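You operate a simulated robot arm through the tools that you are given. There is no shell and no other tool.

Carry out the task below with a simulated robot arm. There is one attempt and no reset: what you move stays moved.

Task
Book the run: THU, 2 h, 5 L, and the blue log card's still.

Only the result counts: the job must be done as asked and must still hold three seconds after the hand-in. Knocking over, shifting, dropping, spilling or breaking anything else fails it.

Robot
A 7-joint arm with a two-finger gripper, fixed in place. Base frame: the origin is on the floor under the middle of its stand, x ahead of it, y to its left, z up; the work surface is at about z = 780. Units: mm, rad, N and s.
With the tool pointing down near the work surface it reaches from about 300 to 720 mm from the base axis. Its first joint turns from -2.897 to 2.897 rad. Payload 2.94 kg.
Tool frame: the origin (TCP) lies between the finger pads and is the grasp point; the fingertips stand 30 mm ahead of it; z points along the fingers, y is the line along which they close. The gripper opens to 138 mm; its body begins 109 mm behind the TCP.
Orientation is that of the tool frame in the base frame, as a unit quaternion [w, x, y, z]. With the fingers straight down and closing along the base's y, the tool's x points along the base's -x, its y along +y and its z along -z.

Tools
- The arm moves only by the tool drive_tool. Its argument "steps" is one flat list of numbers, 7 for each row, row after row: the shift along the tool's x, y, z in cm, then the turn, a rotation vector about the tool's x, y, z in rad, then the opening, from 0 (shut) to 1 (fully open). In form: [dx, dy, dz, rx, ry, rz, grip, dx, dy, dz, rx, ry, rz, grip, ...]. A call has 1 to 20 rows; each row is the pose to reach, as a shift and turn from the pose commanded when the call began, along the tool's axes at that moment. A row lasts 0.2 s, in which the tool goes at most 50 mm and 0.15 rad; a call with a longer step from one row to the next is refused whole, and so is a gripper value outside its range. A pose out of reach is approached as far as the arm can. The call stops where the force on the tool passes 40 N (or 10 N more than at its start, if that is more) or the arm is blocked; 0.2 s more then pass. The fingers move at their own pace (about 72 mm/s each) and stop on an object; they squeeze with about 40 N. The grip force told is the motor's: it shows also when the fingers shut on nothing. Time passes only in rows, and 0.2 s behind the last, so rows that repeat a pose let the fingers close. The reply holds the time, the measured pose of the TCP, the force on the tool along the base axes, the opening and the grip force, in the units named above and with some noise, with the torque about the TCP (base axes, N m) and any sound that the robot's microphone picked up.
- Cameras (640 x 400 px; columns grow to the right, rows downward): "scene" is fixed at [49.1, 653.3, 1691.1]; the picture's right is [-0.66, -0.75, 0.00], its down [-0.56, 0.49, -0.67] and it looks along [0.50, -0.44, -0.75] (base axes); focal length 228 px, centre (320, 200). "wrist" rides on the gripper at [71, 19, -146] in the tool frame; the picture's right is [-0.26, 0.97, 0.00], its down [-0.85, -0.23, -0.48] and it looks along [-0.46, -0.12, 0.88] (tool axes); focal length 280 px, centre (320, 200).
- capture(camera): a new picture of that camera. It takes no simulated time.
- raise_lower(by): slides the trunk up (or, below 0, down) by that many mm; the arm rides with it, the base frame stays. It gives what a move gives, with no picture.
- probe_pixels(camera, pixels): for up to 12 pixels [column, row] of the newest picture of that camera ("zoom" is the newest enlarged one), the place [x, y, z] in the base frame of the surface seen there, good to about 2 mm. It takes no simulated time.
- close_up(camera, box): a new picture of the part [left, top, right, bottom] of that camera's present view, enlarged. It takes no simulated time.
- close_job(): hands the job in; it is judged then, once.

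Open the gripper and draw the arm clear of the work before you hand the job in, unless the task says otherwise.

The tools are called after ">>>" as name(argument=value, ...) on one line, values as JSON. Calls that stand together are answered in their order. drive_tool: Moves the arm, as the interface text tells. Its arguments: {"type":"object","properties":{"steps":{"type":"array"}},"required":["steps"]} The other tools are called the same way: raise_lower (by) moves the trunk up or down; capture (camera) takes a picture; probe_pixels (camera, pixels) gives the place of the surface under pixels of a picture; close_up (camera, box) takes an enlarged picture of a part of a camera's view; close_job () hands the job in.

At the start:

```text
time_s: 0.0
tool_pos: [341.4, 90.9, 1408.6]
tcp_rot: [0.0, 0.001, 1.0, 0.001]
ft_force: [0.0, 0.0, -0.9]
ft_torque: [0.01, 0.0, 0.02]
finger_gap: 138.0
grasp_force: 0.1
trunk travel left (down, up): [-425.0, 29.0]
```

scene: 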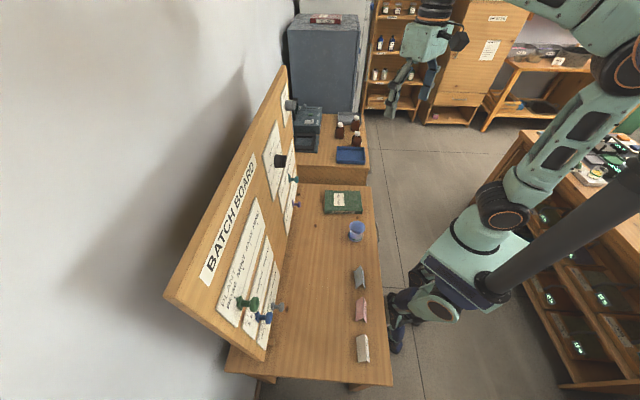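
wrist: 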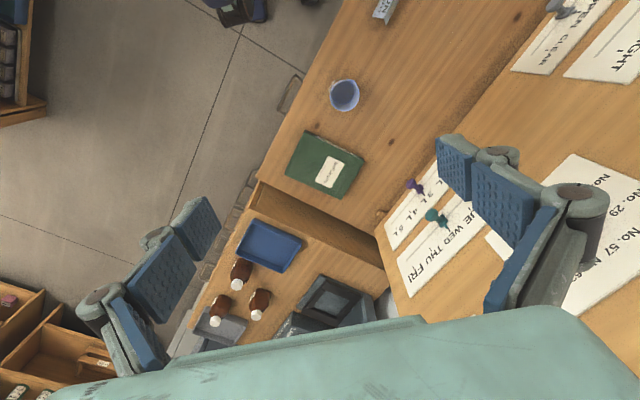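

I see a vertical-ish batch board on the left with pins and papers. I'll take enlarged pictures of the board, its papers and the cards on the table.

>>> close_up(camera="scene", box=[180, 180, 340, 360])

>>> close_up(camera="scene", box=[250, 80, 380, 220])

>>> close_up(camera="wrist", box=[360, 120, 640, 320])

>>> close_up(camera="wrist", box=[360, 0, 640, 160])

```text
2.22 times, centred on (260, 270) of scene
```

zoom: 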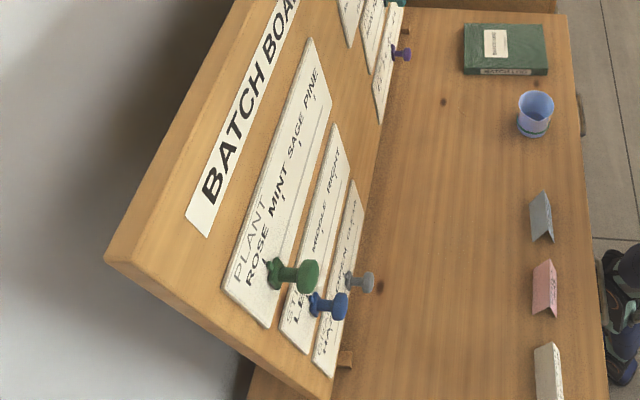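

```text
2.86 times, centred on (315, 150) of scene
```

zoom: 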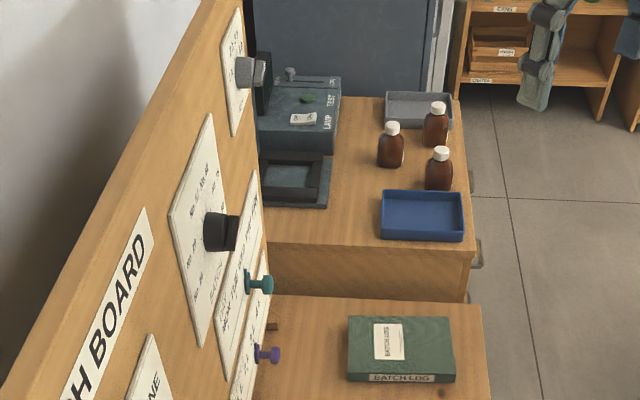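

```text
2.00 times, centred on (500, 220) of wrist
```

zoom: 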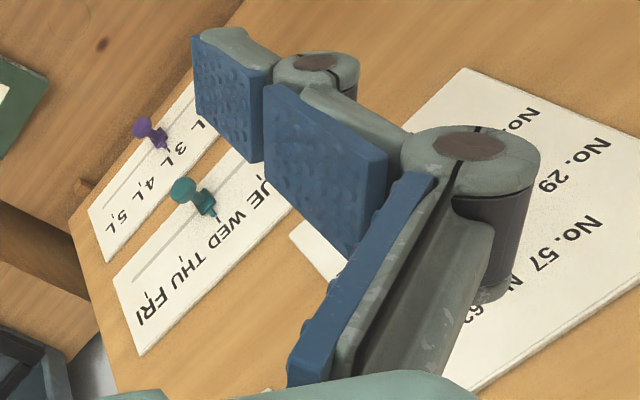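

```text
2.29 times, centred on (500, 80) of wrist
```

zoom: 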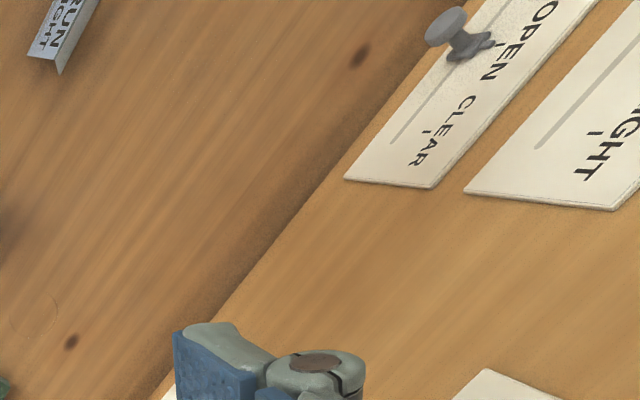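

The board carries sliding pegs and dials with printed strips. I'll probe geometry points on the board, knobs and cards in the scene view.

>>> capture(camera="scene")

>>> probe_pixels(camera="scene", pixels=[[284, 70], [178, 290], [268, 355], [205, 270], [248, 190], [272, 160], [295, 178], [280, 161], [290, 105], [360, 275], [361, 308], [362, 350]])

>>> close_up(camera="scene", box=[340, 255, 390, 375])

>>> close_up(camera="scene", box=[255, 70, 315, 240])

```text
taken
```

scene: 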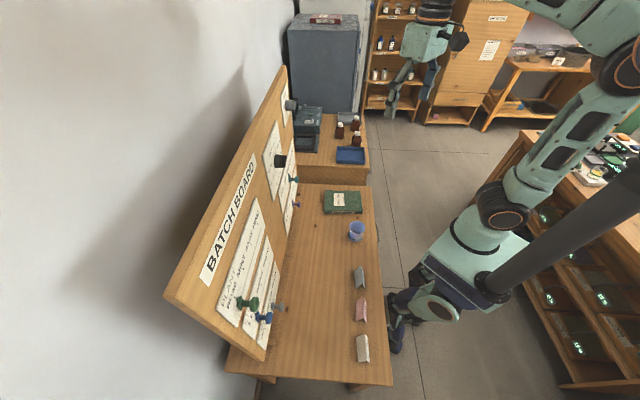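

```text
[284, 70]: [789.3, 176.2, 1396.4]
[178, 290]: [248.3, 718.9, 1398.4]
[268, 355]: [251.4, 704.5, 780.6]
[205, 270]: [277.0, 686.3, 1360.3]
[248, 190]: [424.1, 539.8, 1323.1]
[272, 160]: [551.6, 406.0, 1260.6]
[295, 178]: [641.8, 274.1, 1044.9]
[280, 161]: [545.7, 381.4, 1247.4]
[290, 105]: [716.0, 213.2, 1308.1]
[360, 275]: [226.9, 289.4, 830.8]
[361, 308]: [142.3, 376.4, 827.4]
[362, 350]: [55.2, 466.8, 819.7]
```

```text
3.33 times, centred on (365, 315) of scene
```

zoom: 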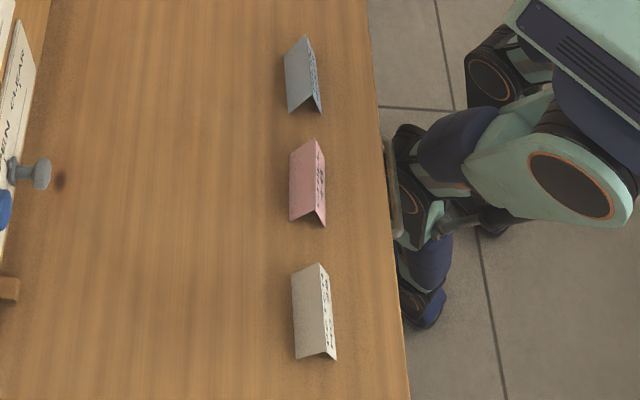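

```text
2.35 times, centred on (285, 155) of scene
```

zoom: 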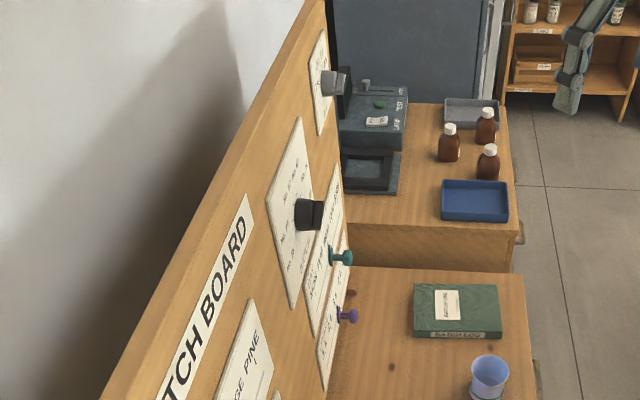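

The board's front is a vertical plane at about x+y = 960 (682 mm out at 45°). I'll turn the tool to face it by yawing 45° first, to read it with the wrist camera.

>>> drive_tool(steps=[1.3, 2.27, 0, 0, 0, -0.112, 1, 2.6, 4.54, 0, 0, 0, -0.224, 1, 3.9, 6.81, 0, 0, 0, -0.336, 1, 5.2, 9.08, 0, 0, 0, -0.448, 1, 6.5, 11.35, 0, 0, 0, -0.56, 1, 7.8, 13.62, 0, 0, 0, -0.672, 1, 9.1, 15.9, 0, 0, 0, -0.785, 1])

```text
time_s: 1.6
tool_pos: [255.8, 252.0, 1407.9]
tcp_rot: [-0.004, -0.375, 0.927, 0.0]
ft_force: [-0.1, -0.8, 0.1]
ft_torque: [-0.02, 0.02, 0.0]
finger_gap: 138.4
grasp_force: 0.1
trunk travel left (down, up): [-425.0, 29.0]
```

The yaw is done. Next I pitch the tool up toward the board by about 60° while lowering 10 cm so that the wrist camera looks level at it.

>>> drive_tool(steps=[0, 0, 1.2, 0, -0.131, 0, 1, 0, 0, 2.5, 0, -0.262, 0, 1, 0, 0, 3.7, 0, -0.393, 0, 1, 0, 0, 5, 0, -0.524, 0, 1, 0, 0, 6.2, 0, -0.655, 0, 1, 0, 0, 7.5, 0, -0.786, 0, 1, 0, 0, 8.7, 0, -0.917, 0, 1, 0, 0, 10, 0, -1.05, 0, 1])

>>> capture(camera="wrist")

>>> capture(camera="scene")

```text
time_s: 3.4
tool_pos: [250.1, 255.0, 1318.6]
tcp_rot: [0.464, -0.332, 0.799, 0.191]
ft_force: [-0.1, -0.3, -0.3]
ft_torque: [0.03, -0.01, -0.03]
finger_gap: 138.1
grasp_force: 0.0
out of reach, approached as far as the arm can: row 8
trunk travel left (down, up): [-425.0, 29.0]
```

```text
taken
```

wrist: 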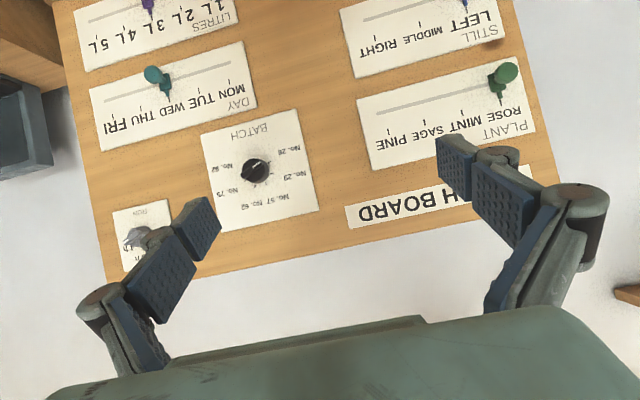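

```text
taken
```

scene: 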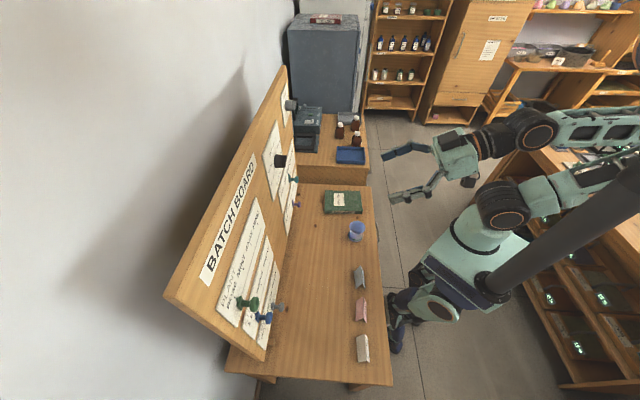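

The board reads DAY (MON–FRI), LITRES (1–5 L), STILL (LEFT/MIDDLE/RIGHT), PLANT, a BATCH dial, and a small dial at the board's upper right corner. I'll lower the trunk to see the lower strips and the log cards.

>>> raise_lower(by=-250)

>>> capture(camera="wrist")

```text
time_s: 6.0
tool_pos: [252.1, 255.6, 1067.5]
tcp_rot: [0.462, -0.331, 0.8, 0.191]
ft_force: [-0.6, 0.5, -0.1]
ft_torque: [0.01, 0.0, -0.03]
finger_gap: 138.2
grasp_force: 0.0
trunk travel left (down, up): [-175.0, 279.0]
```

```text
taken
```

wrist: 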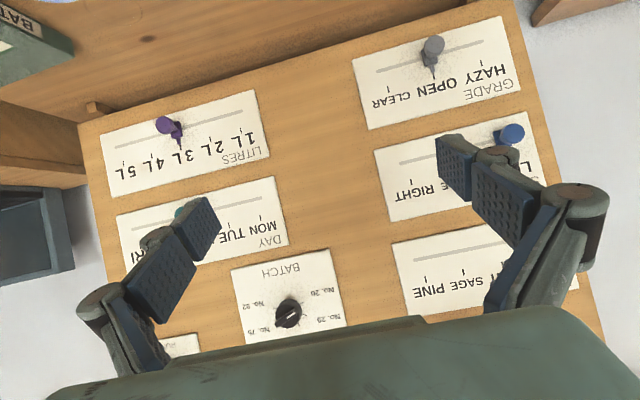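

I'll enlarge the parts of this view to read current settings of the pegs.

>>> close_up(camera="wrist", box=[80, 80, 300, 260])

>>> close_up(camera="wrist", box=[340, 10, 580, 160])

>>> close_up(camera="wrist", box=[350, 110, 600, 320])

```text
2.22 times, centred on (190, 170) of wrist
```

zoom: 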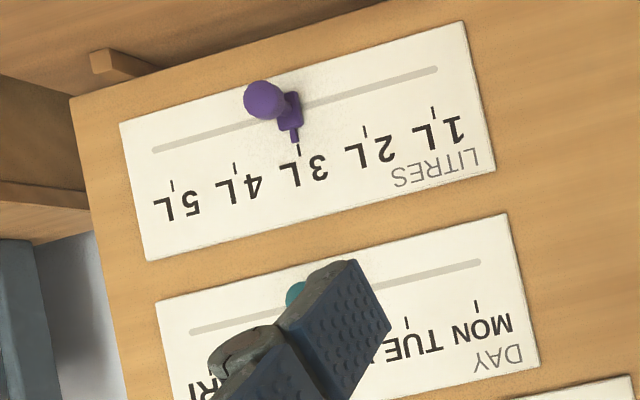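

```text
2.67 times, centred on (460, 85) of wrist
```

zoom: 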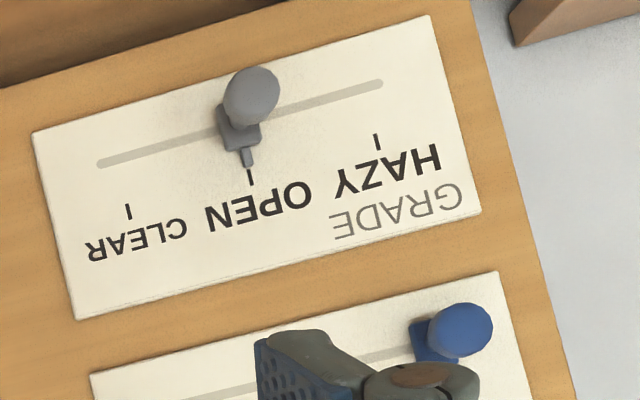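

```text
1.90 times, centred on (475, 215) of wrist
```

zoom: 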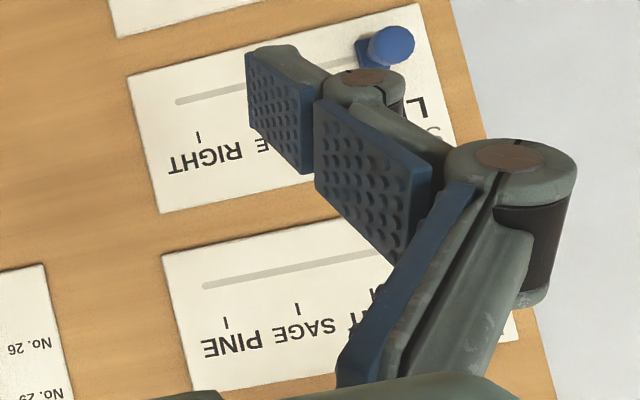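

The pegs now read LITRES = 3 L, GRADE = OPEN, STILL = LEFT. Now I tilt the tool down and move back/left over the log cards at about (227,289), (142,376), (55,467) to read them.

>>> drive_tool(steps=[1.8, 2.06, -0.43, 0, 0.098, 0, 1, 3.6, 4.12, -0.87, 0, 0.196, 0, 1, 5.4, 6.2, -1.3, 0, 0.294, 0, 1, 7.2, 8.25, -1.74, 0, 0.392, 0, 1, 9.0, 10.3, -2.17, 0, 0.49, 0, 1, 10.8, 12.4, -2.6, 0, 0.588, 0, 1, 12.6, 14.4, -3.0, 0, 0.686, 0, 1, 14.4, 16.5, -3.48, 0, 0.785, 0, 1])

>>> capture(camera="wrist")

```text
time_s: 8.0
tool_pos: [91.5, 287.7, 964.6]
tcp_rot: [0.112, -0.326, 0.936, 0.067]
ft_force: [-0.4, 0.9, -0.4]
ft_torque: [0.01, 0.02, -0.01]
finger_gap: 138.0
grasp_force: 0.0
trunk travel left (down, up): [-175.0, 279.0]
stopped in row 8: the arm was blocked; the commanded pose is now the measured one
```

```text
taken
```

wrist: 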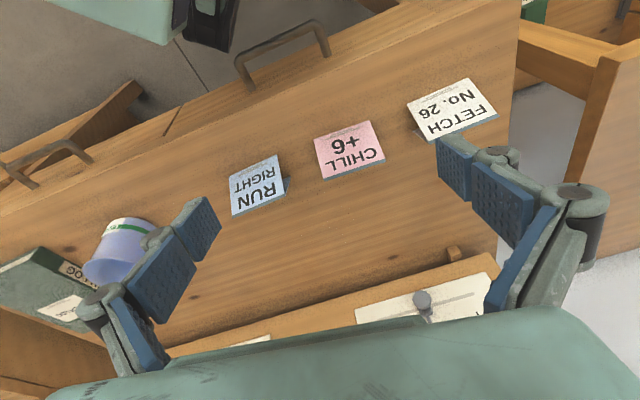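

The cards read blue "RUN RIGHT", pink "CHILL +6", white "FETCH No. 26". I'll enlarge the blue card at (257,185) and others to read the fine print.

>>> close_up(camera="wrist", box=[215, 145, 305, 225])

>>> close_up(camera="wrist", box=[300, 110, 400, 190])

>>> close_up(camera="wrist", box=[400, 70, 510, 150])

>>> close_up(camera="wrist", box=[0, 190, 200, 360])

>>> capture(camera="scene")

```text
5.00 times, centred on (260, 185) of wrist
```

zoom: 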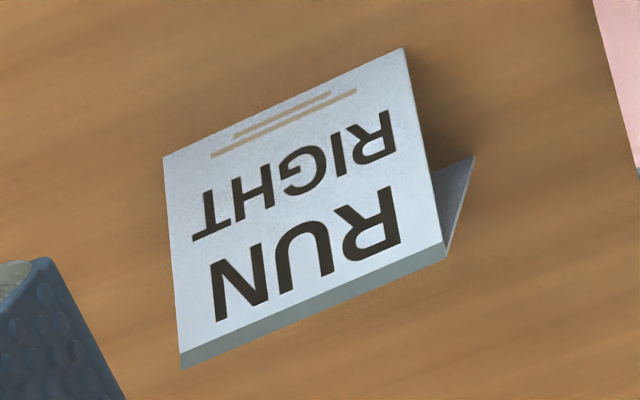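

```text
5.00 times, centred on (350, 150) of wrist
```

zoom: 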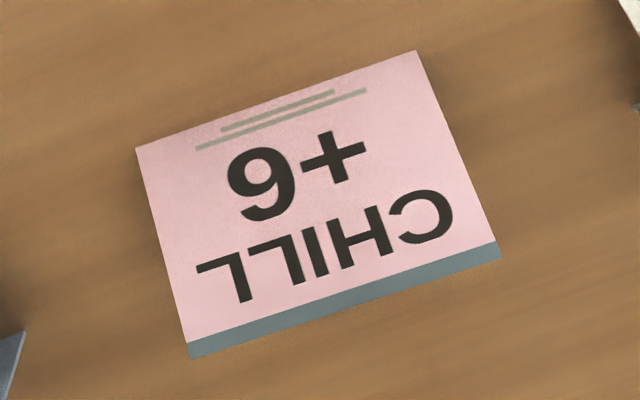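

```text
5.00 times, centred on (455, 110) of wrist
```

zoom: 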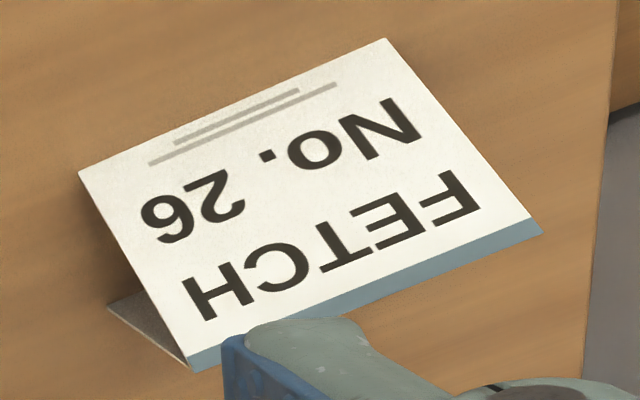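

```text
2.35 times, centred on (100, 275) of wrist
```

zoom: 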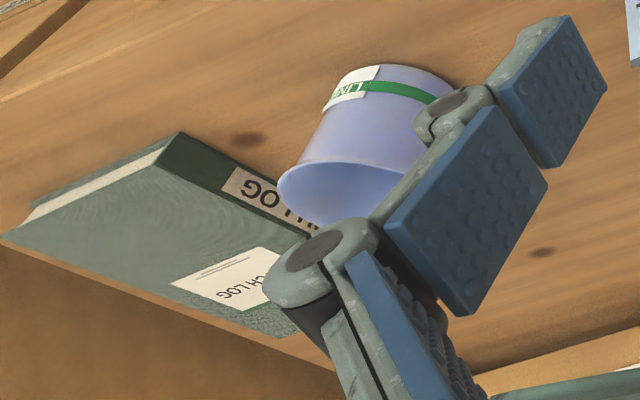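

```text
taken
```

scene: 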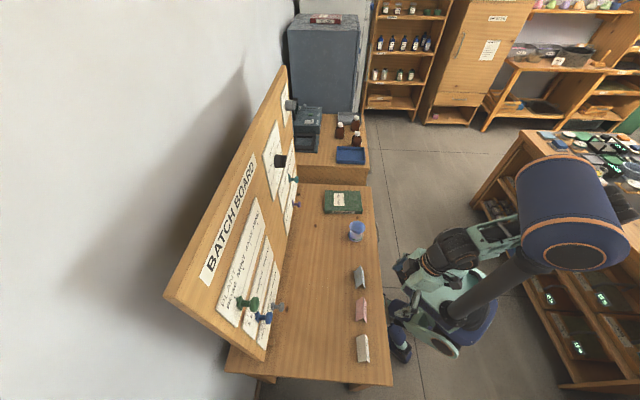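

The blue card says RIGHT, so STILL must go to RIGHT. Now I swing the tool up to a level pose facing the board (TCP about 480 mm out, z 1060), squared to 45°.

>>> drive_tool(steps=[-2.22, -2.57, -0.38, -0.005, -0.109, -0.0096, 1, -4.45, -5.13, -0.75, -0.0097, -0.2185, -0.019, 1, -6.67, -7.7, -1.13, -0.0145, -0.328, -0.029, 1, -8.9, -10.27, -1.5, -0.019, -0.437, -0.038, 1, -11.1, -12.8, -1.88, -0.024, -0.546, -0.048, 1, -13.35, -15.4, -2.25, -0.029, -0.655, -0.0575, 1, -15.6, -18.0, -2.6, -0.034, -0.765, -0.067, 1, -17.8, -20.5, -3.0, -0.039, -0.874, -0.077, 1, -20.0, -23.1, -3.4, -0.0435, -0.983, -0.086, 1, -22.25, -25.7, -3.75, -0.048, -1.0925, -0.096, 1, -24.5, -28.2, -4.1, -0.053, -1.202, -0.105, 1, -26.7, -30.8, -4.5, -0.058, -1.311, -0.115, 1])

>>> capture(camera="wrist")

>>> capture(camera="scene")

```text
time_s: 10.6
tool_pos: [480.9, 202.4, 1060.2]
tcp_rot: [0.653, -0.274, 0.651, 0.272]
ft_force: [-0.1, 0.3, -1.1]
ft_torque: [-0.02, 0.01, -0.05]
finger_gap: 138.1
grasp_force: 0.1
out of reach, approached as far as the arm can: row 6, 7, 8, 9, 10, 11
trunk travel left (down, up): [-175.0, 279.0]
```

```text
taken
```

wrist: 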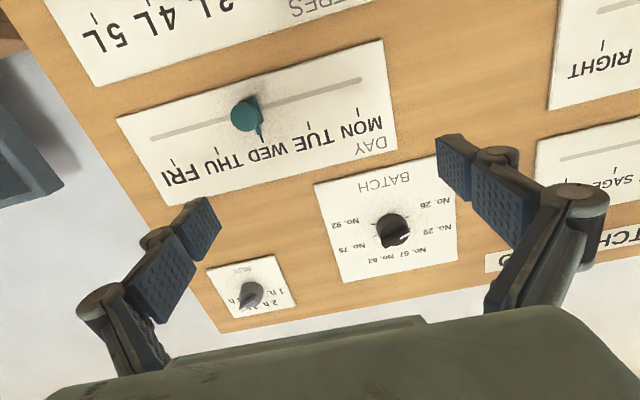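

```text
taken
```

scene: 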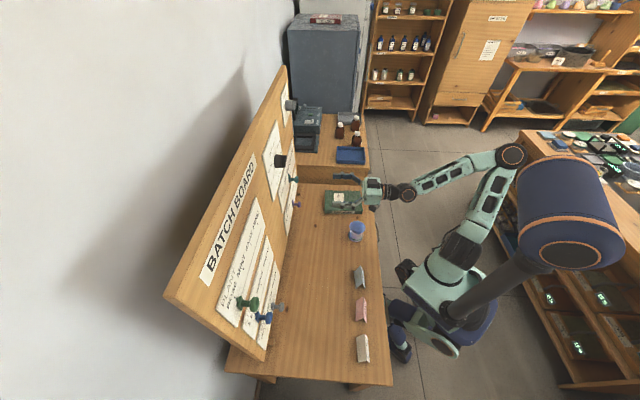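

The tool faces the board squarely. I'll enlarge the DAY strip, the small dial and the LITRES strip.

>>> close_up(camera="wrist", box=[190, 240, 310, 340])

>>> close_up(camera="wrist", box=[110, 30, 410, 220])

>>> probe_pixels(camera="wrist", pixels=[[246, 113], [262, 136], [222, 151], [174, 162], [266, 142], [310, 130], [358, 111], [150, 138], [360, 80], [250, 292], [268, 270], [393, 232]])

```text
4.00 times, centred on (250, 290) of wrist
```

zoom: 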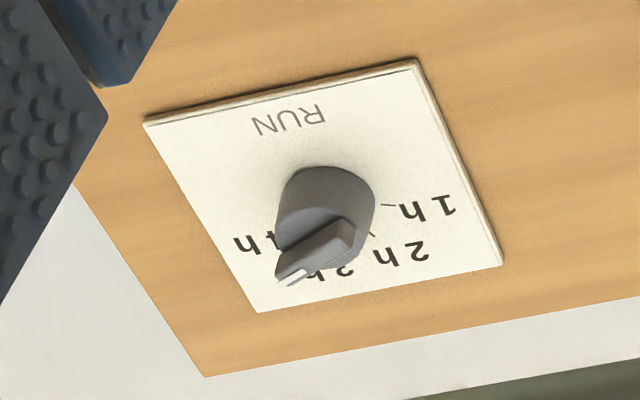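

```text
2.11 times, centred on (260, 125) of wrist
```

zoom: 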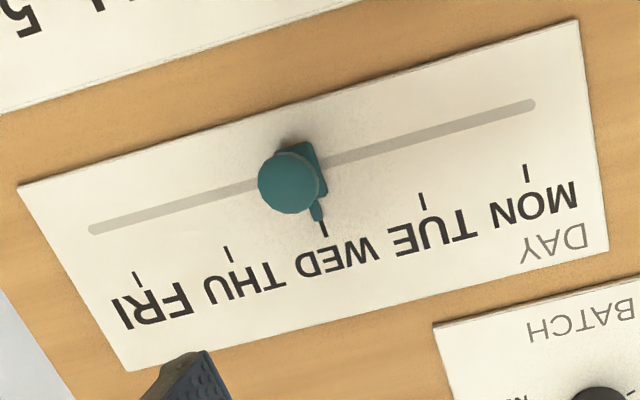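

```text
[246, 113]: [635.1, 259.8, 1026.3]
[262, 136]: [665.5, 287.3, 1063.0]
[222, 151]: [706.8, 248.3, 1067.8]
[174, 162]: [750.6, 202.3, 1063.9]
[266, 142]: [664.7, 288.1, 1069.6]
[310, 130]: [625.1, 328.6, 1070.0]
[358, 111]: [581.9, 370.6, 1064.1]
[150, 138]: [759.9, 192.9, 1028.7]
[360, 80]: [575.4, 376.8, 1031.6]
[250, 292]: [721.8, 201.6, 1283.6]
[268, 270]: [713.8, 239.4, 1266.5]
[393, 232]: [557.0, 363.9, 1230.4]
```

DAY's peg stands at WED (head centre about (635,260,1026)) and needs one tick, about 60 mm, toward THU. I approach the peg head with half-open fingers, stopping short of it.

>>> drive_tool(steps=[0.85, -1.71, 0, 0, 0, 0, 0.5, 1.71, -3.42, 0, 0, 0, 0, 0.5, 2.56, -5.14, 2.0, 0, 0, 0, 0.5, 3.42, -6.85, 5.0, 0, 0, 0, 0.5, 3.42, -6.85, 8.0, 0, 0, 0, 0.5, 3.42, -6.85, 10.2, 0, 0, 0, 0.5])

>>> capture(camera="wrist")

>>> close_up(camera="wrist", box=[240, 130, 400, 230])

```text
time_s: 12.0
tool_pos: [599.0, 225.9, 1024.8]
tcp_rot: [0.653, -0.273, 0.652, 0.272]
ft_force: [-0.1, -0.6, 0.4]
ft_torque: [0.0, 0.06, 0.01]
finger_gap: 68.8
grasp_force: 0.0
trunk travel left (down, up): [-175.0, 279.0]
```

```text
taken
```

wrist: 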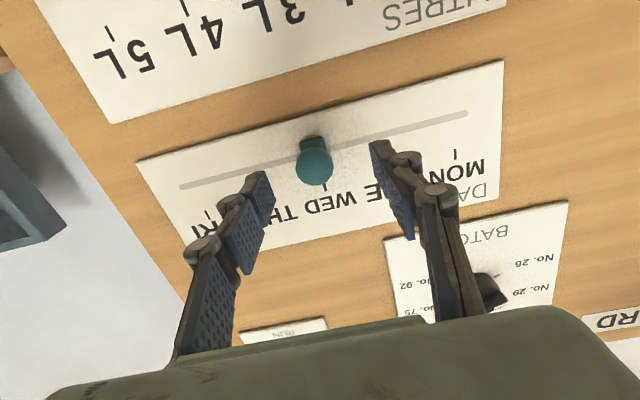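

```text
4.00 times, centred on (320, 180) of wrist
```

zoom: 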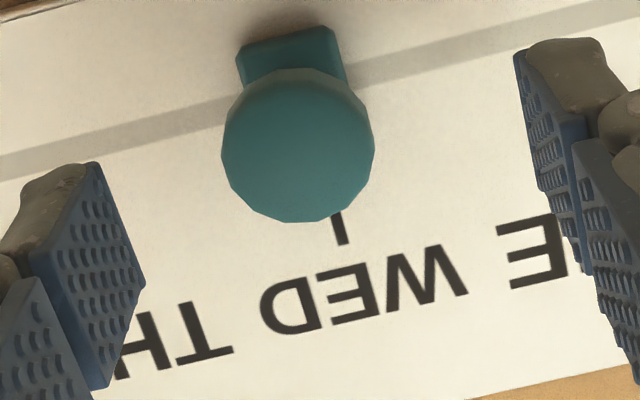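

The head sits between the fingertips at about (314,162). I'll probe its edges and the carriage for precise centring.

>>> probe_pixels(camera="zoom", pixels=[[298, 145], [230, 145], [367, 145], [298, 78], [298, 214], [245, 60], [330, 40], [95, 180], [560, 55], [338, 230], [262, 50], [100, 150]])

```text
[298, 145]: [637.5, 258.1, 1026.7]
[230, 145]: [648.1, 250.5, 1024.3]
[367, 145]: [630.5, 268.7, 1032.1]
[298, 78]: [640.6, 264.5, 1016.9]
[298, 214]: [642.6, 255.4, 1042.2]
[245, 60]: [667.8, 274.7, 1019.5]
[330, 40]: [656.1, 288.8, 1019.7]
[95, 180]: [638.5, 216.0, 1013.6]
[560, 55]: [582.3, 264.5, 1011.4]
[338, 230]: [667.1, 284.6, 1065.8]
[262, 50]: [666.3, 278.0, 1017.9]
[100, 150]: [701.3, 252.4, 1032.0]
```

Head centre is about u = -268.5, z = 1029.5, face at 633 mm out. I'll advance so the fingertips straddle the head (stopping ahead of its carriage) and close on it.

>>> drive_tool(steps=[-0.47, -0.47, 1.5, 0, 0, 0, 0.5, -0.47, -0.47, 3.0, 0, 0, 0, 0.5, -0.47, -0.47, 4.5, 0, 0, 0, 0.45, -0.47, -0.47, 4.5, 0, 0, 0, 0.35])

>>> capture(camera="wrist")

>>> close_up(camera="wrist", box=[240, 130, 400, 230])

```text
time_s: 13.0
tool_pos: [634.8, 253.4, 1030.0]
tcp_rot: [0.653, -0.273, 0.653, 0.272]
ft_force: [0.3, 0.7, 1.2]
ft_torque: [-0.02, 0.01, 0.01]
finger_gap: 48.3
grasp_force: 0.0
trunk travel left (down, up): [-175.0, 279.0]
```

```text
taken
```

wrist: 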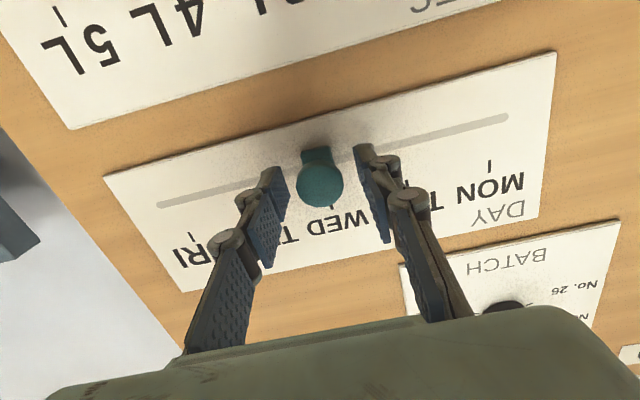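

```text
4.00 times, centred on (320, 180) of wrist
```

zoom: 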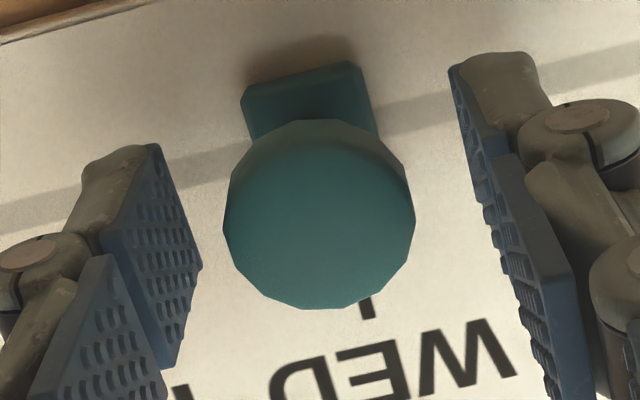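

The fingertips straddle the head with 48 mm gap. I'll close on it in place.

>>> drive_tool(steps=[0, 0, 0, 0, 0, 0, 0.25, 0, 0, 0, 0, 0, 0, 0.15, 0, 0, 0, 0, 0, 0, 0.1])

>>> close_up(camera="wrist", box=[240, 130, 400, 230])

```text
time_s: 13.8
tool_pos: [635.0, 253.4, 1029.1]
tcp_rot: [0.652, -0.274, 0.652, 0.272]
ft_force: [1.2, 0.8, 0.4]
ft_torque: [0.02, 0.01, -0.07]
finger_gap: 28.5
grasp_force: 44.8
trunk travel left (down, up): [-175.0, 279.0]
```

```text
4.00 times, centred on (320, 180) of wrist
```

zoom: 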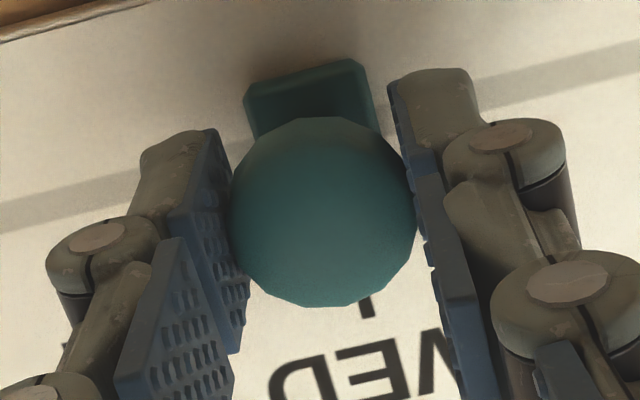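

The peg is gripped (gap 28.5 mm, 45 N). Now I slide it 60 mm toward THU (tool -y).

>>> drive_tool(steps=[0, -0.8, 0, 0, 0, 0, 0.1, 0, -1.6, 0, 0, 0, 0, 0.1, 0, -2.4, 0, 0, 0, 0, 0.1, 0, -3.2, 0, 0, 0, 0, 0.1, 0, -4.0, 0, 0, 0, 0, 0.1, 0, -4.8, 0, 0, 0, 0, 0.1, 0, -5.5, 0, 0, 0, 0, 0.1, 0, -6.0, 0, 0, 0, 0, 0.1, 0, -6.0, 0, 0, 0, 0, 0.1])

>>> capture(camera="wrist")

>>> close_up(camera="wrist", box=[240, 130, 400, 230])

```text
time_s: 15.8
tool_pos: [678.5, 211.2, 1030.5]
tcp_rot: [0.653, -0.272, 0.653, 0.272]
ft_force: [-9.4, -8.9, -11.3]
ft_torque: [-0.15, 0.16, -0.06]
finger_gap: 28.4
grasp_force: 45.1
trunk travel left (down, up): [-175.0, 279.0]
```

```text
taken
```

wrist: 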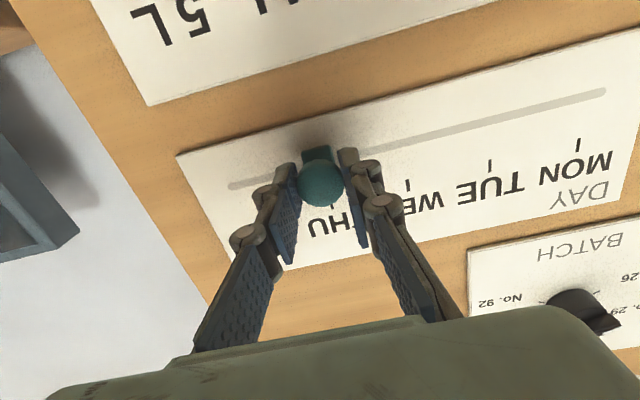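

```text
4.00 times, centred on (320, 180) of wrist
```

zoom: 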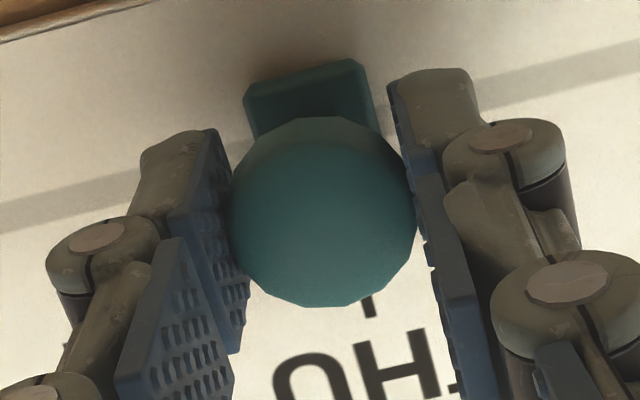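

The tick appears at the same relative place (370,300 in zoom) as at WED before, so the peg is at THU. I'll open and back off straight, then check.

>>> drive_tool(steps=[0, 0, 0, 0, 0, 0, 0.2, 0, 0, 0, 0, 0, 0, 0.35, 0, 0, 0, 0, 0, 0, 0.45, 0, 0, -2.0, 0, 0, 0, 0.5, 0, 0, -5, 0, 0, 0, 0.5, 0, 0, -8, 0, 0, 0, 0.5])

>>> capture(camera="wrist")

>>> close_up(camera="wrist", box=[200, 80, 440, 230])

```text
time_s: 17.2
tool_pos: [620.5, 156.6, 1032.3]
tcp_rot: [0.653, -0.273, 0.652, 0.271]
ft_force: [0.1, 0.9, 0.0]
ft_torque: [0.0, -0.02, -0.02]
finger_gap: 68.9
grasp_force: 0.0
trunk travel left (down, up): [-175.0, 279.0]
```

```text
taken
```

wrist: 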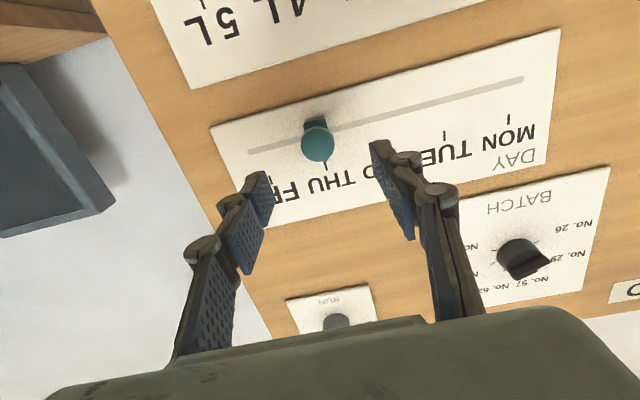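

```text
2.67 times, centred on (320, 155) of wrist
```

zoom: 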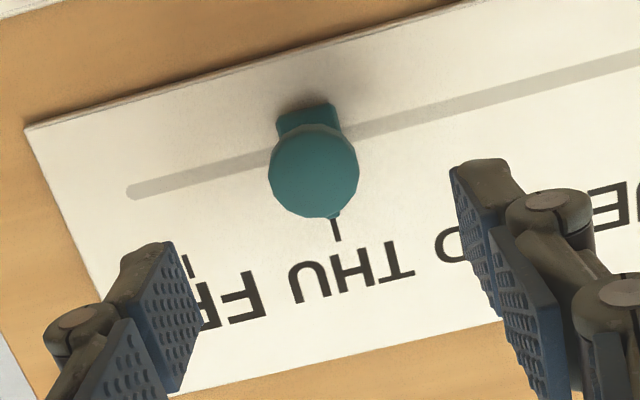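

DAY looks set on THU. Before going lower I'll probe the book, cup and the LITRES peg in the scene view for clearances.

>>> capture(camera="scene")

>>> probe_pixels(camera="scene", pixels=[[356, 225], [350, 240], [362, 232], [325, 195], [360, 195], [342, 193], [326, 212], [360, 212], [297, 205], [300, 187], [370, 170], [345, 150]])

```text
taken
```

scene: 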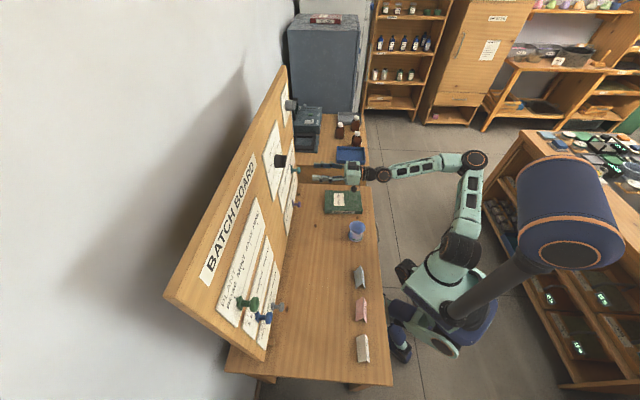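

```text
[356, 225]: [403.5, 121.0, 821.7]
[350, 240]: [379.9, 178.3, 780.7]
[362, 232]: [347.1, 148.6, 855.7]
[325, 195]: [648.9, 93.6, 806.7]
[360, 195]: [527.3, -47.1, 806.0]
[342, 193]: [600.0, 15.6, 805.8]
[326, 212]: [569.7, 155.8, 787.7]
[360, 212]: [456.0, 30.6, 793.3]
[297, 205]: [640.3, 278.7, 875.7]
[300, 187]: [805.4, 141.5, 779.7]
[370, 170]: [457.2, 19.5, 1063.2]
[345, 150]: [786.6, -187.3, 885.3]
```

The LITRES peg is near (640,279,876), low over the book (top z 806) and cup (top about 860). I'll enlarge the arm's wrist in the scene view to see what hangs below the gripper.

>>> close_up(camera="scene", box=[280, 120, 500, 260])

>>> probe_pixels(camera="scene", pixels=[[355, 172], [352, 182], [369, 173], [369, 180], [383, 173], [383, 180], [400, 170], [440, 160], [474, 159], [465, 200], [448, 250], [322, 178]])

```text
2.86 times, centred on (390, 190) of scene
```

zoom: 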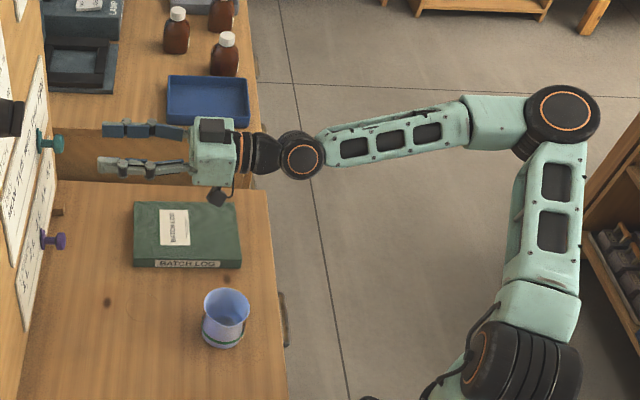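

```text
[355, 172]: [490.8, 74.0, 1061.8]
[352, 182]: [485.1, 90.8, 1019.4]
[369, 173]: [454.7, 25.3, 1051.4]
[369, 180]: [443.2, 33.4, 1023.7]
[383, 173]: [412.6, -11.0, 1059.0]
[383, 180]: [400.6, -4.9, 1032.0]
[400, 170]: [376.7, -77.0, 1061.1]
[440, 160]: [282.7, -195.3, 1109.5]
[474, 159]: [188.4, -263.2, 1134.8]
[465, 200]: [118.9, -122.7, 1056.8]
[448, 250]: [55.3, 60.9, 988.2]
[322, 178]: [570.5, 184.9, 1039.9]
```

The wrist is compact, but the camera hangs about 90 mm below the gripper, which would graze the book (top 806) at LITRES height. So I'll pitch the tool down 30° for LITRES; first a viewing pose.

>>> drive_tool(steps=[0, 1.0, -2.5, 0, 0, 0, 0.5, 1.4, 2.4, -5.0, 0, 0.105, 0, 0.5, 2.9, 3.7, -5.0, 0, 0.21, 0, 0.5, 4.3, 5.1, -5.0, 0, 0.315, 0, 0.5, 5.8, 6.4, -5.0, 0, 0.42, 0, 0.5, 7.2, 7.8, -5.0, 0, 0.5236, 0, 0.5])

>>> capture(camera="wrist")

>>> close_up(camera="wrist", box=[150, 60, 400, 220])

```text
time_s: 18.6
tool_pos: [532.0, 176.1, 959.1]
tcp_rot: [0.461, -0.334, 0.799, 0.193]
ft_force: [-0.9, -0.7, -0.1]
ft_torque: [0.04, 0.02, 0.01]
finger_gap: 69.0
grasp_force: 0.0
trunk travel left (down, up): [-175.0, 279.0]
```

```text
taken
```

wrist: 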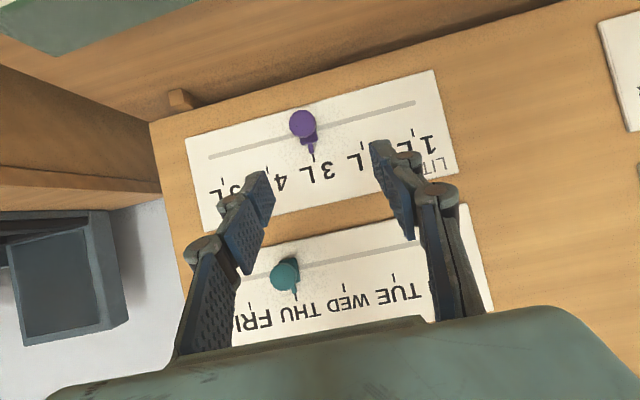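

```text
2.50 times, centred on (275, 140) of wrist
```

zoom: 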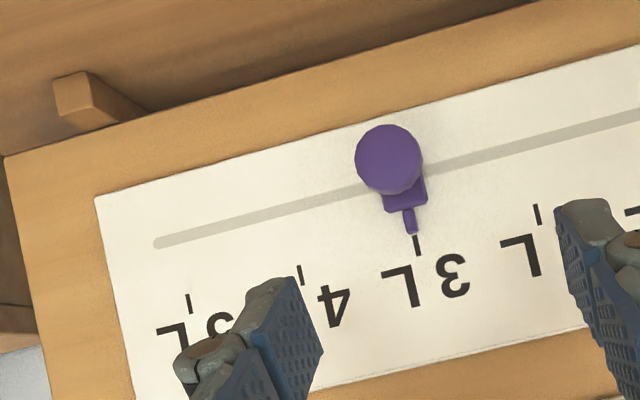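

LITRES peg is at 3 L; ticks for 4 L and 5 L show at (301,275) and (188,303) of the zoom. I'll probe these and the head edges.

>>> probe_pixels(camera="zoom", pixels=[[188, 303], [301, 275], [416, 245], [537, 214], [158, 243], [390, 158], [359, 158], [419, 158], [390, 128], [390, 188], [80, 95], [60, 240]])

>>> close_up(camera="wrist", box=[240, 240, 440, 340])

```text
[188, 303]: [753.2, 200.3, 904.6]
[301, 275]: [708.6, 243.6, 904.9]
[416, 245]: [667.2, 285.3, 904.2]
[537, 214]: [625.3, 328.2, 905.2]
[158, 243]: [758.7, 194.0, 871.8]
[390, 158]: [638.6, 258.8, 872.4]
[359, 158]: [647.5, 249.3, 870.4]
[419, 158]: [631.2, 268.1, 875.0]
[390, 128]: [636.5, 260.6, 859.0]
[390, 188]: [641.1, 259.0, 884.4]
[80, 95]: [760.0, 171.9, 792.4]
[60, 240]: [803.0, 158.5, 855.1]
```

```text
3.20 times, centred on (340, 290) of wrist
```

zoom: 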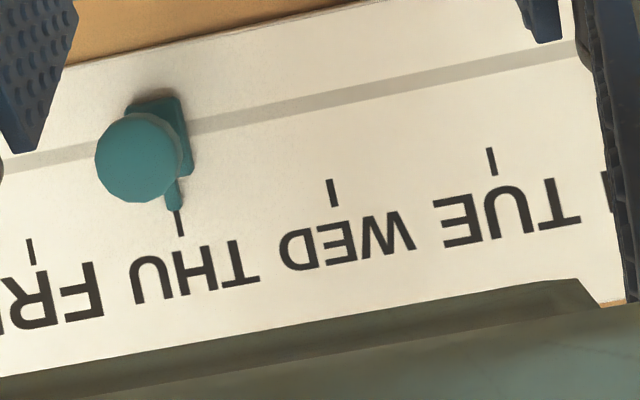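

LITRES peg is centred at u≈-269, z≈872; 5 L tick at u≈-390, i.e. a 120 mm slide. I move to a pre-grasp in line with the head and check.

>>> drive_tool(steps=[0.17, -0.6, 2.3, 0, 0, 0, 0.5, 0.34, -1.2, 4.6, 0, 0, 0, 0.5, 0.51, -1.75, 6.9, 0, 0, 0, 0.5, 0.68, -1.75, 9.2, 0, 0, 0, 0.5])

>>> close_up(camera="wrist", box=[200, 80, 440, 230])

```text
time_s: 19.6
tool_pos: [596.8, 217.6, 904.9]
tcp_rot: [0.461, -0.335, 0.799, 0.192]
ft_force: [-0.2, -0.1, -0.3]
ft_torque: [-0.04, -0.01, -0.02]
finger_gap: 69.1
grasp_force: 0.1
trunk travel left (down, up): [-175.0, 279.0]
```

```text
2.67 times, centred on (320, 155) of wrist
```

zoom: 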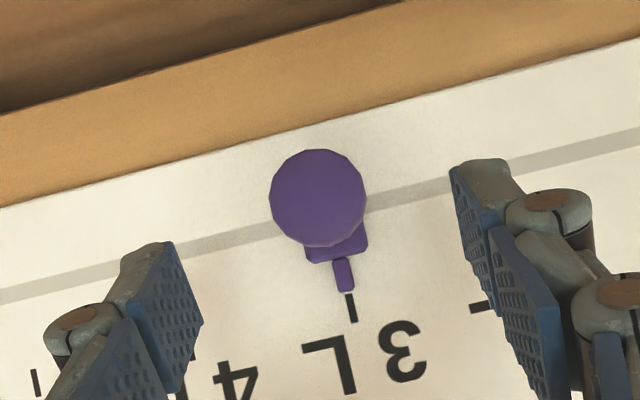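

The peg sits centred between fingertips. I advance 60 mm along the tool axis and close on the head.

>>> drive_tool(steps=[-0.1, -0.1, 2.0, 0, 0, 0, 0.5, -0.2, -0.1, 4.0, 0, 0, 0, 0.45, -0.25, -0.1, 6.0, 0, 0, 0, 0.38, -0.25, -0.1, 6.0, 0, 0, 0, 0.35, -0.25, -0.1, 6.0, 0, 0, 0, 0.25, -0.25, -0.1, 6.0, 0, 0, 0, 0.15, -0.25, -0.1, 6.0, 0, 0, 0, 0.1])

>>> close_up(camera="wrist", box=[240, 130, 400, 230])

```text
time_s: 21.2
tool_pos: [635.5, 253.7, 879.1]
tcp_rot: [0.462, -0.334, 0.799, 0.192]
ft_force: [0.7, 1.7, -1.0]
ft_torque: [0.04, -0.05, -0.06]
finger_gap: 28.0
grasp_force: 44.9
trunk travel left (down, up): [-175.0, 279.0]
```

```text
4.00 times, centred on (320, 180) of wrist
```

zoom: 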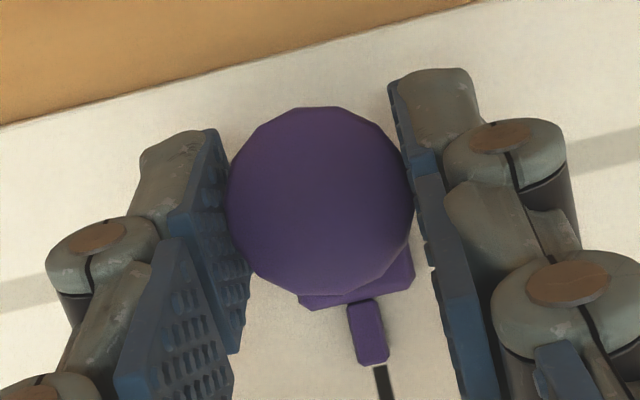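

Gripped with the pointer right on the 3 L tick. Now I slide 120 mm toward 5 L.

>>> drive_tool(steps=[0, -0.8, 0, 0, 0, 0, 0.1, 0, -1.6, 0, 0, 0, 0, 0.1, 0, -2.4, 0, 0, 0, 0, 0.1, 0, -3.2, 0, 0, 0, 0, 0.1, 0, -4.0, 0, 0, 0, 0, 0.1, 0, -4.8, 0, 0, 0, 0, 0.1, 0, -5.6, 0, 0, 0, 0, 0.1, 0, -6.4, 0, 0, 0, 0, 0.1, 0, -7.2, 0, 0, 0, 0, 0.1, 0, -8.0, 0, 0, 0, 0, 0.1, 0, -8.8, 0, 0, 0, 0, 0.1, 0, -9.6, 0, 0, 0, 0, 0.1, 0, -10.4, 0, 0, 0, 0, 0.1, 0, -11.2, 0, 0, 0, 0, 0.1, 0, -11.6, 0, 0, 0, 0, 0.1, 0, -12.0, 0, 0, 0, 0, 0.1, 0, -12.0, 0, 0, 0, 0, 0.1])

>>> close_up(camera="wrist", box=[240, 130, 400, 230])

```text
time_s: 24.8
tool_pos: [719.5, 170.1, 878.7]
tcp_rot: [0.461, -0.335, 0.799, 0.193]
ft_force: [-10.1, -11.1, -5.4]
ft_torque: [-0.21, 0.19, -0.04]
finger_gap: 28.4
grasp_force: 45.5
trunk travel left (down, up): [-175.0, 279.0]
```

```text
4.00 times, centred on (320, 180) of wrist
```

zoom: 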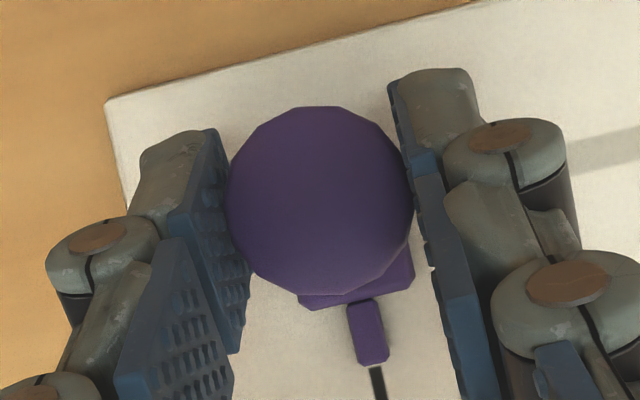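

The peg is at 5 L within about 1.5 mm (tick at (375,372) vs (379,370) before). I nudge another 1.3 mm, then release and retreat.

>>> drive_tool(steps=[0, -0.07, 0, 0, 0, 0, 0.1, 0, -0.14, 0, 0, 0, 0, 0.1, 0, -0.14, 0, 0, 0, 0, 0.1])

>>> close_up(camera="wrist", box=[240, 130, 400, 230])

```text
time_s: 25.6
tool_pos: [719.9, 169.2, 879.2]
tcp_rot: [0.462, -0.334, 0.799, 0.192]
ft_force: [-13.3, -9.5, -6.8]
ft_torque: [-0.12, 0.17, 0.01]
finger_gap: 28.1
grasp_force: 44.9
trunk travel left (down, up): [-175.0, 279.0]
```

```text
4.00 times, centred on (320, 180) of wrist
```

zoom: 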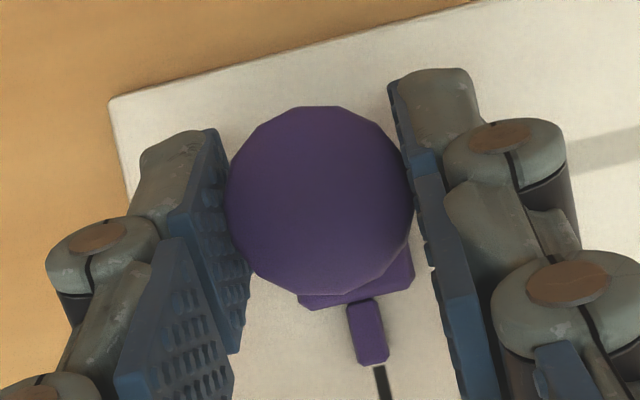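

The tick now lines up with the pointer as before. I open the fingers and back off along the tool axis.

>>> drive_tool(steps=[0, 0, 0, 0, 0, 0, 0.2, 0, 0, 0, 0, 0, 0, 0.35, 0, 0, 0, 0, 0, 0, 0.45, 0, 0, -2.0, 0, 0, 0, 0.5, 0, 0, -5, 0, 0, 0, 0.5, 0, 0, -8.5, 0, 0, 0, 0.5, 0, 0, -12, 0, 0, 0, 0.5])

>>> capture(camera="wrist")

>>> close_up(camera="wrist", box=[240, 80, 400, 180])

```text
time_s: 27.2
tool_pos: [648.1, 95.2, 939.9]
tcp_rot: [0.462, -0.334, 0.799, 0.192]
ft_force: [0.0, -0.3, 0.1]
ft_torque: [0.02, 0.04, 0.0]
finger_gap: 69.0
grasp_force: 0.0
trunk travel left (down, up): [-175.0, 279.0]
```

```text
taken
```

wrist: 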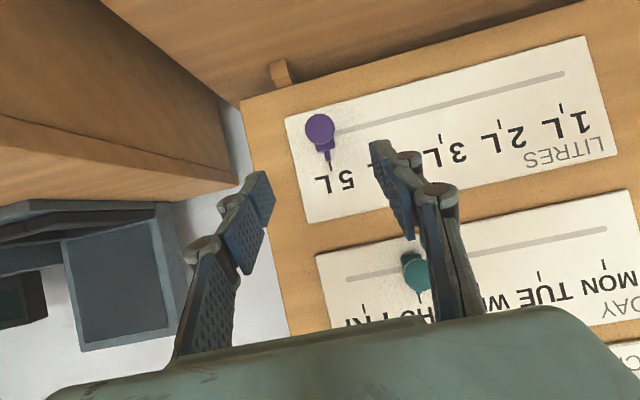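

```text
4.00 times, centred on (320, 130) of wrist
```

zoom: 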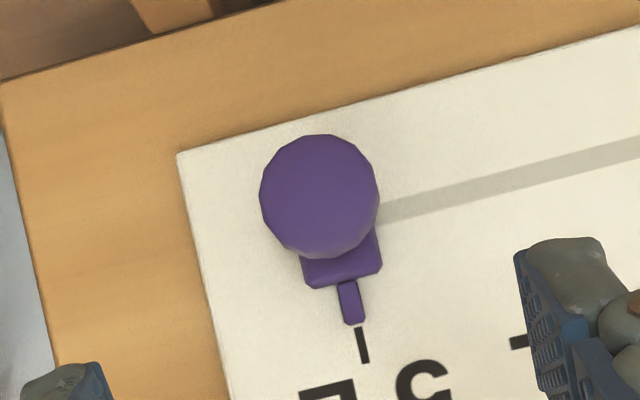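

LITRES reads 5 L. Now I swing over to the STILL strip (left side of the board) with a level tool for viewing.

>>> drive_tool(steps=[-0.46, 3.86, -0.64, 0, -0.0374, 0, 0.5, -0.92, 7.73, -1.27, 0, -0.0748, 0, 0.5, -1.37, 11.59, -1.91, 0, -0.1122, 0, 0.5, -1.83, 15.46, -2.54, 0, -0.1496, 0, 0.5, -2.29, 19.32, -3.18, 0, -0.187, 0, 0.5, -2.75, 23.18, -3.82, 0, -0.2244, 0, 0.5, -3.2, 27.05, -4.45, 0, -0.2618, 0, 0.5, -3.66, 30.9, -5.09, 0, -0.2992, 0, 0.5, -4.12, 34.8, -5.72, 0, -0.3366, 0, 0.5, -4.58, 38.6, -6.36, 0, -0.374, 0, 0.5, -5.04, 42.5, -7.0, 0, -0.4114, 0, 0.5, -5.5, 46.4, -7.63, 0, -0.4488, 0, 0.5, -5.95, 50.2, -8.27, 0, -0.4862, 0, 0.5, -6.41, 54.1, -8.9, 0, -0.5236, 0, 0.5])

>>> capture(camera="wrist")

>>> capture(camera="scene")

```text
time_s: 30.4
tool_pos: [238.8, 438.3, 1066.1]
tcp_rot: [0.65, -0.238, 0.657, 0.299]
ft_force: [-1.0, -0.1, -0.9]
ft_torque: [-0.01, -0.04, -0.02]
finger_gap: 69.2
grasp_force: 0.1
out of reach, approached as far as the arm can: row 7, 8, 9, 10, 11, 12, 13, 14
trunk travel left (down, up): [-175.0, 279.0]
stopped in row 14: the arm was blocked; the commanded pose is now the measured one
```

```text
taken
```

wrist: 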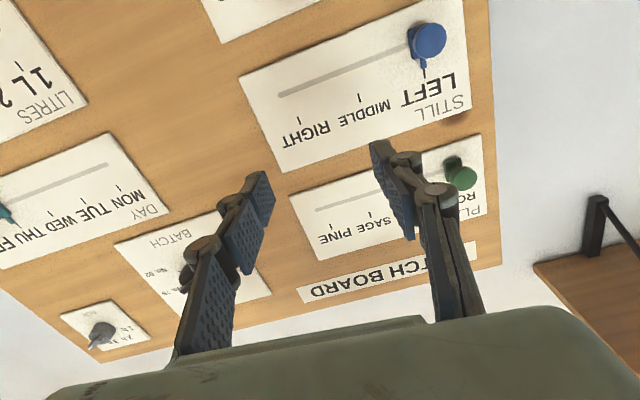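

```text
taken
```

scene: 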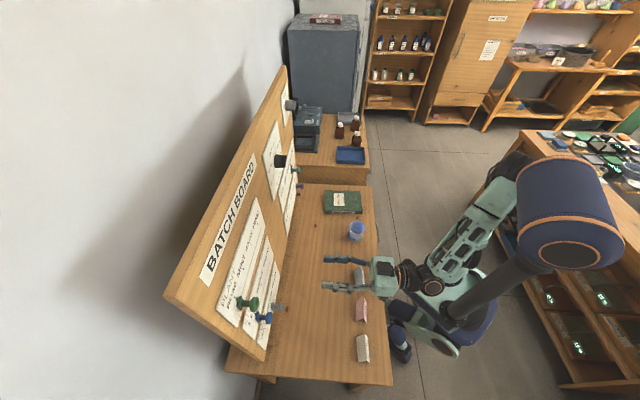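

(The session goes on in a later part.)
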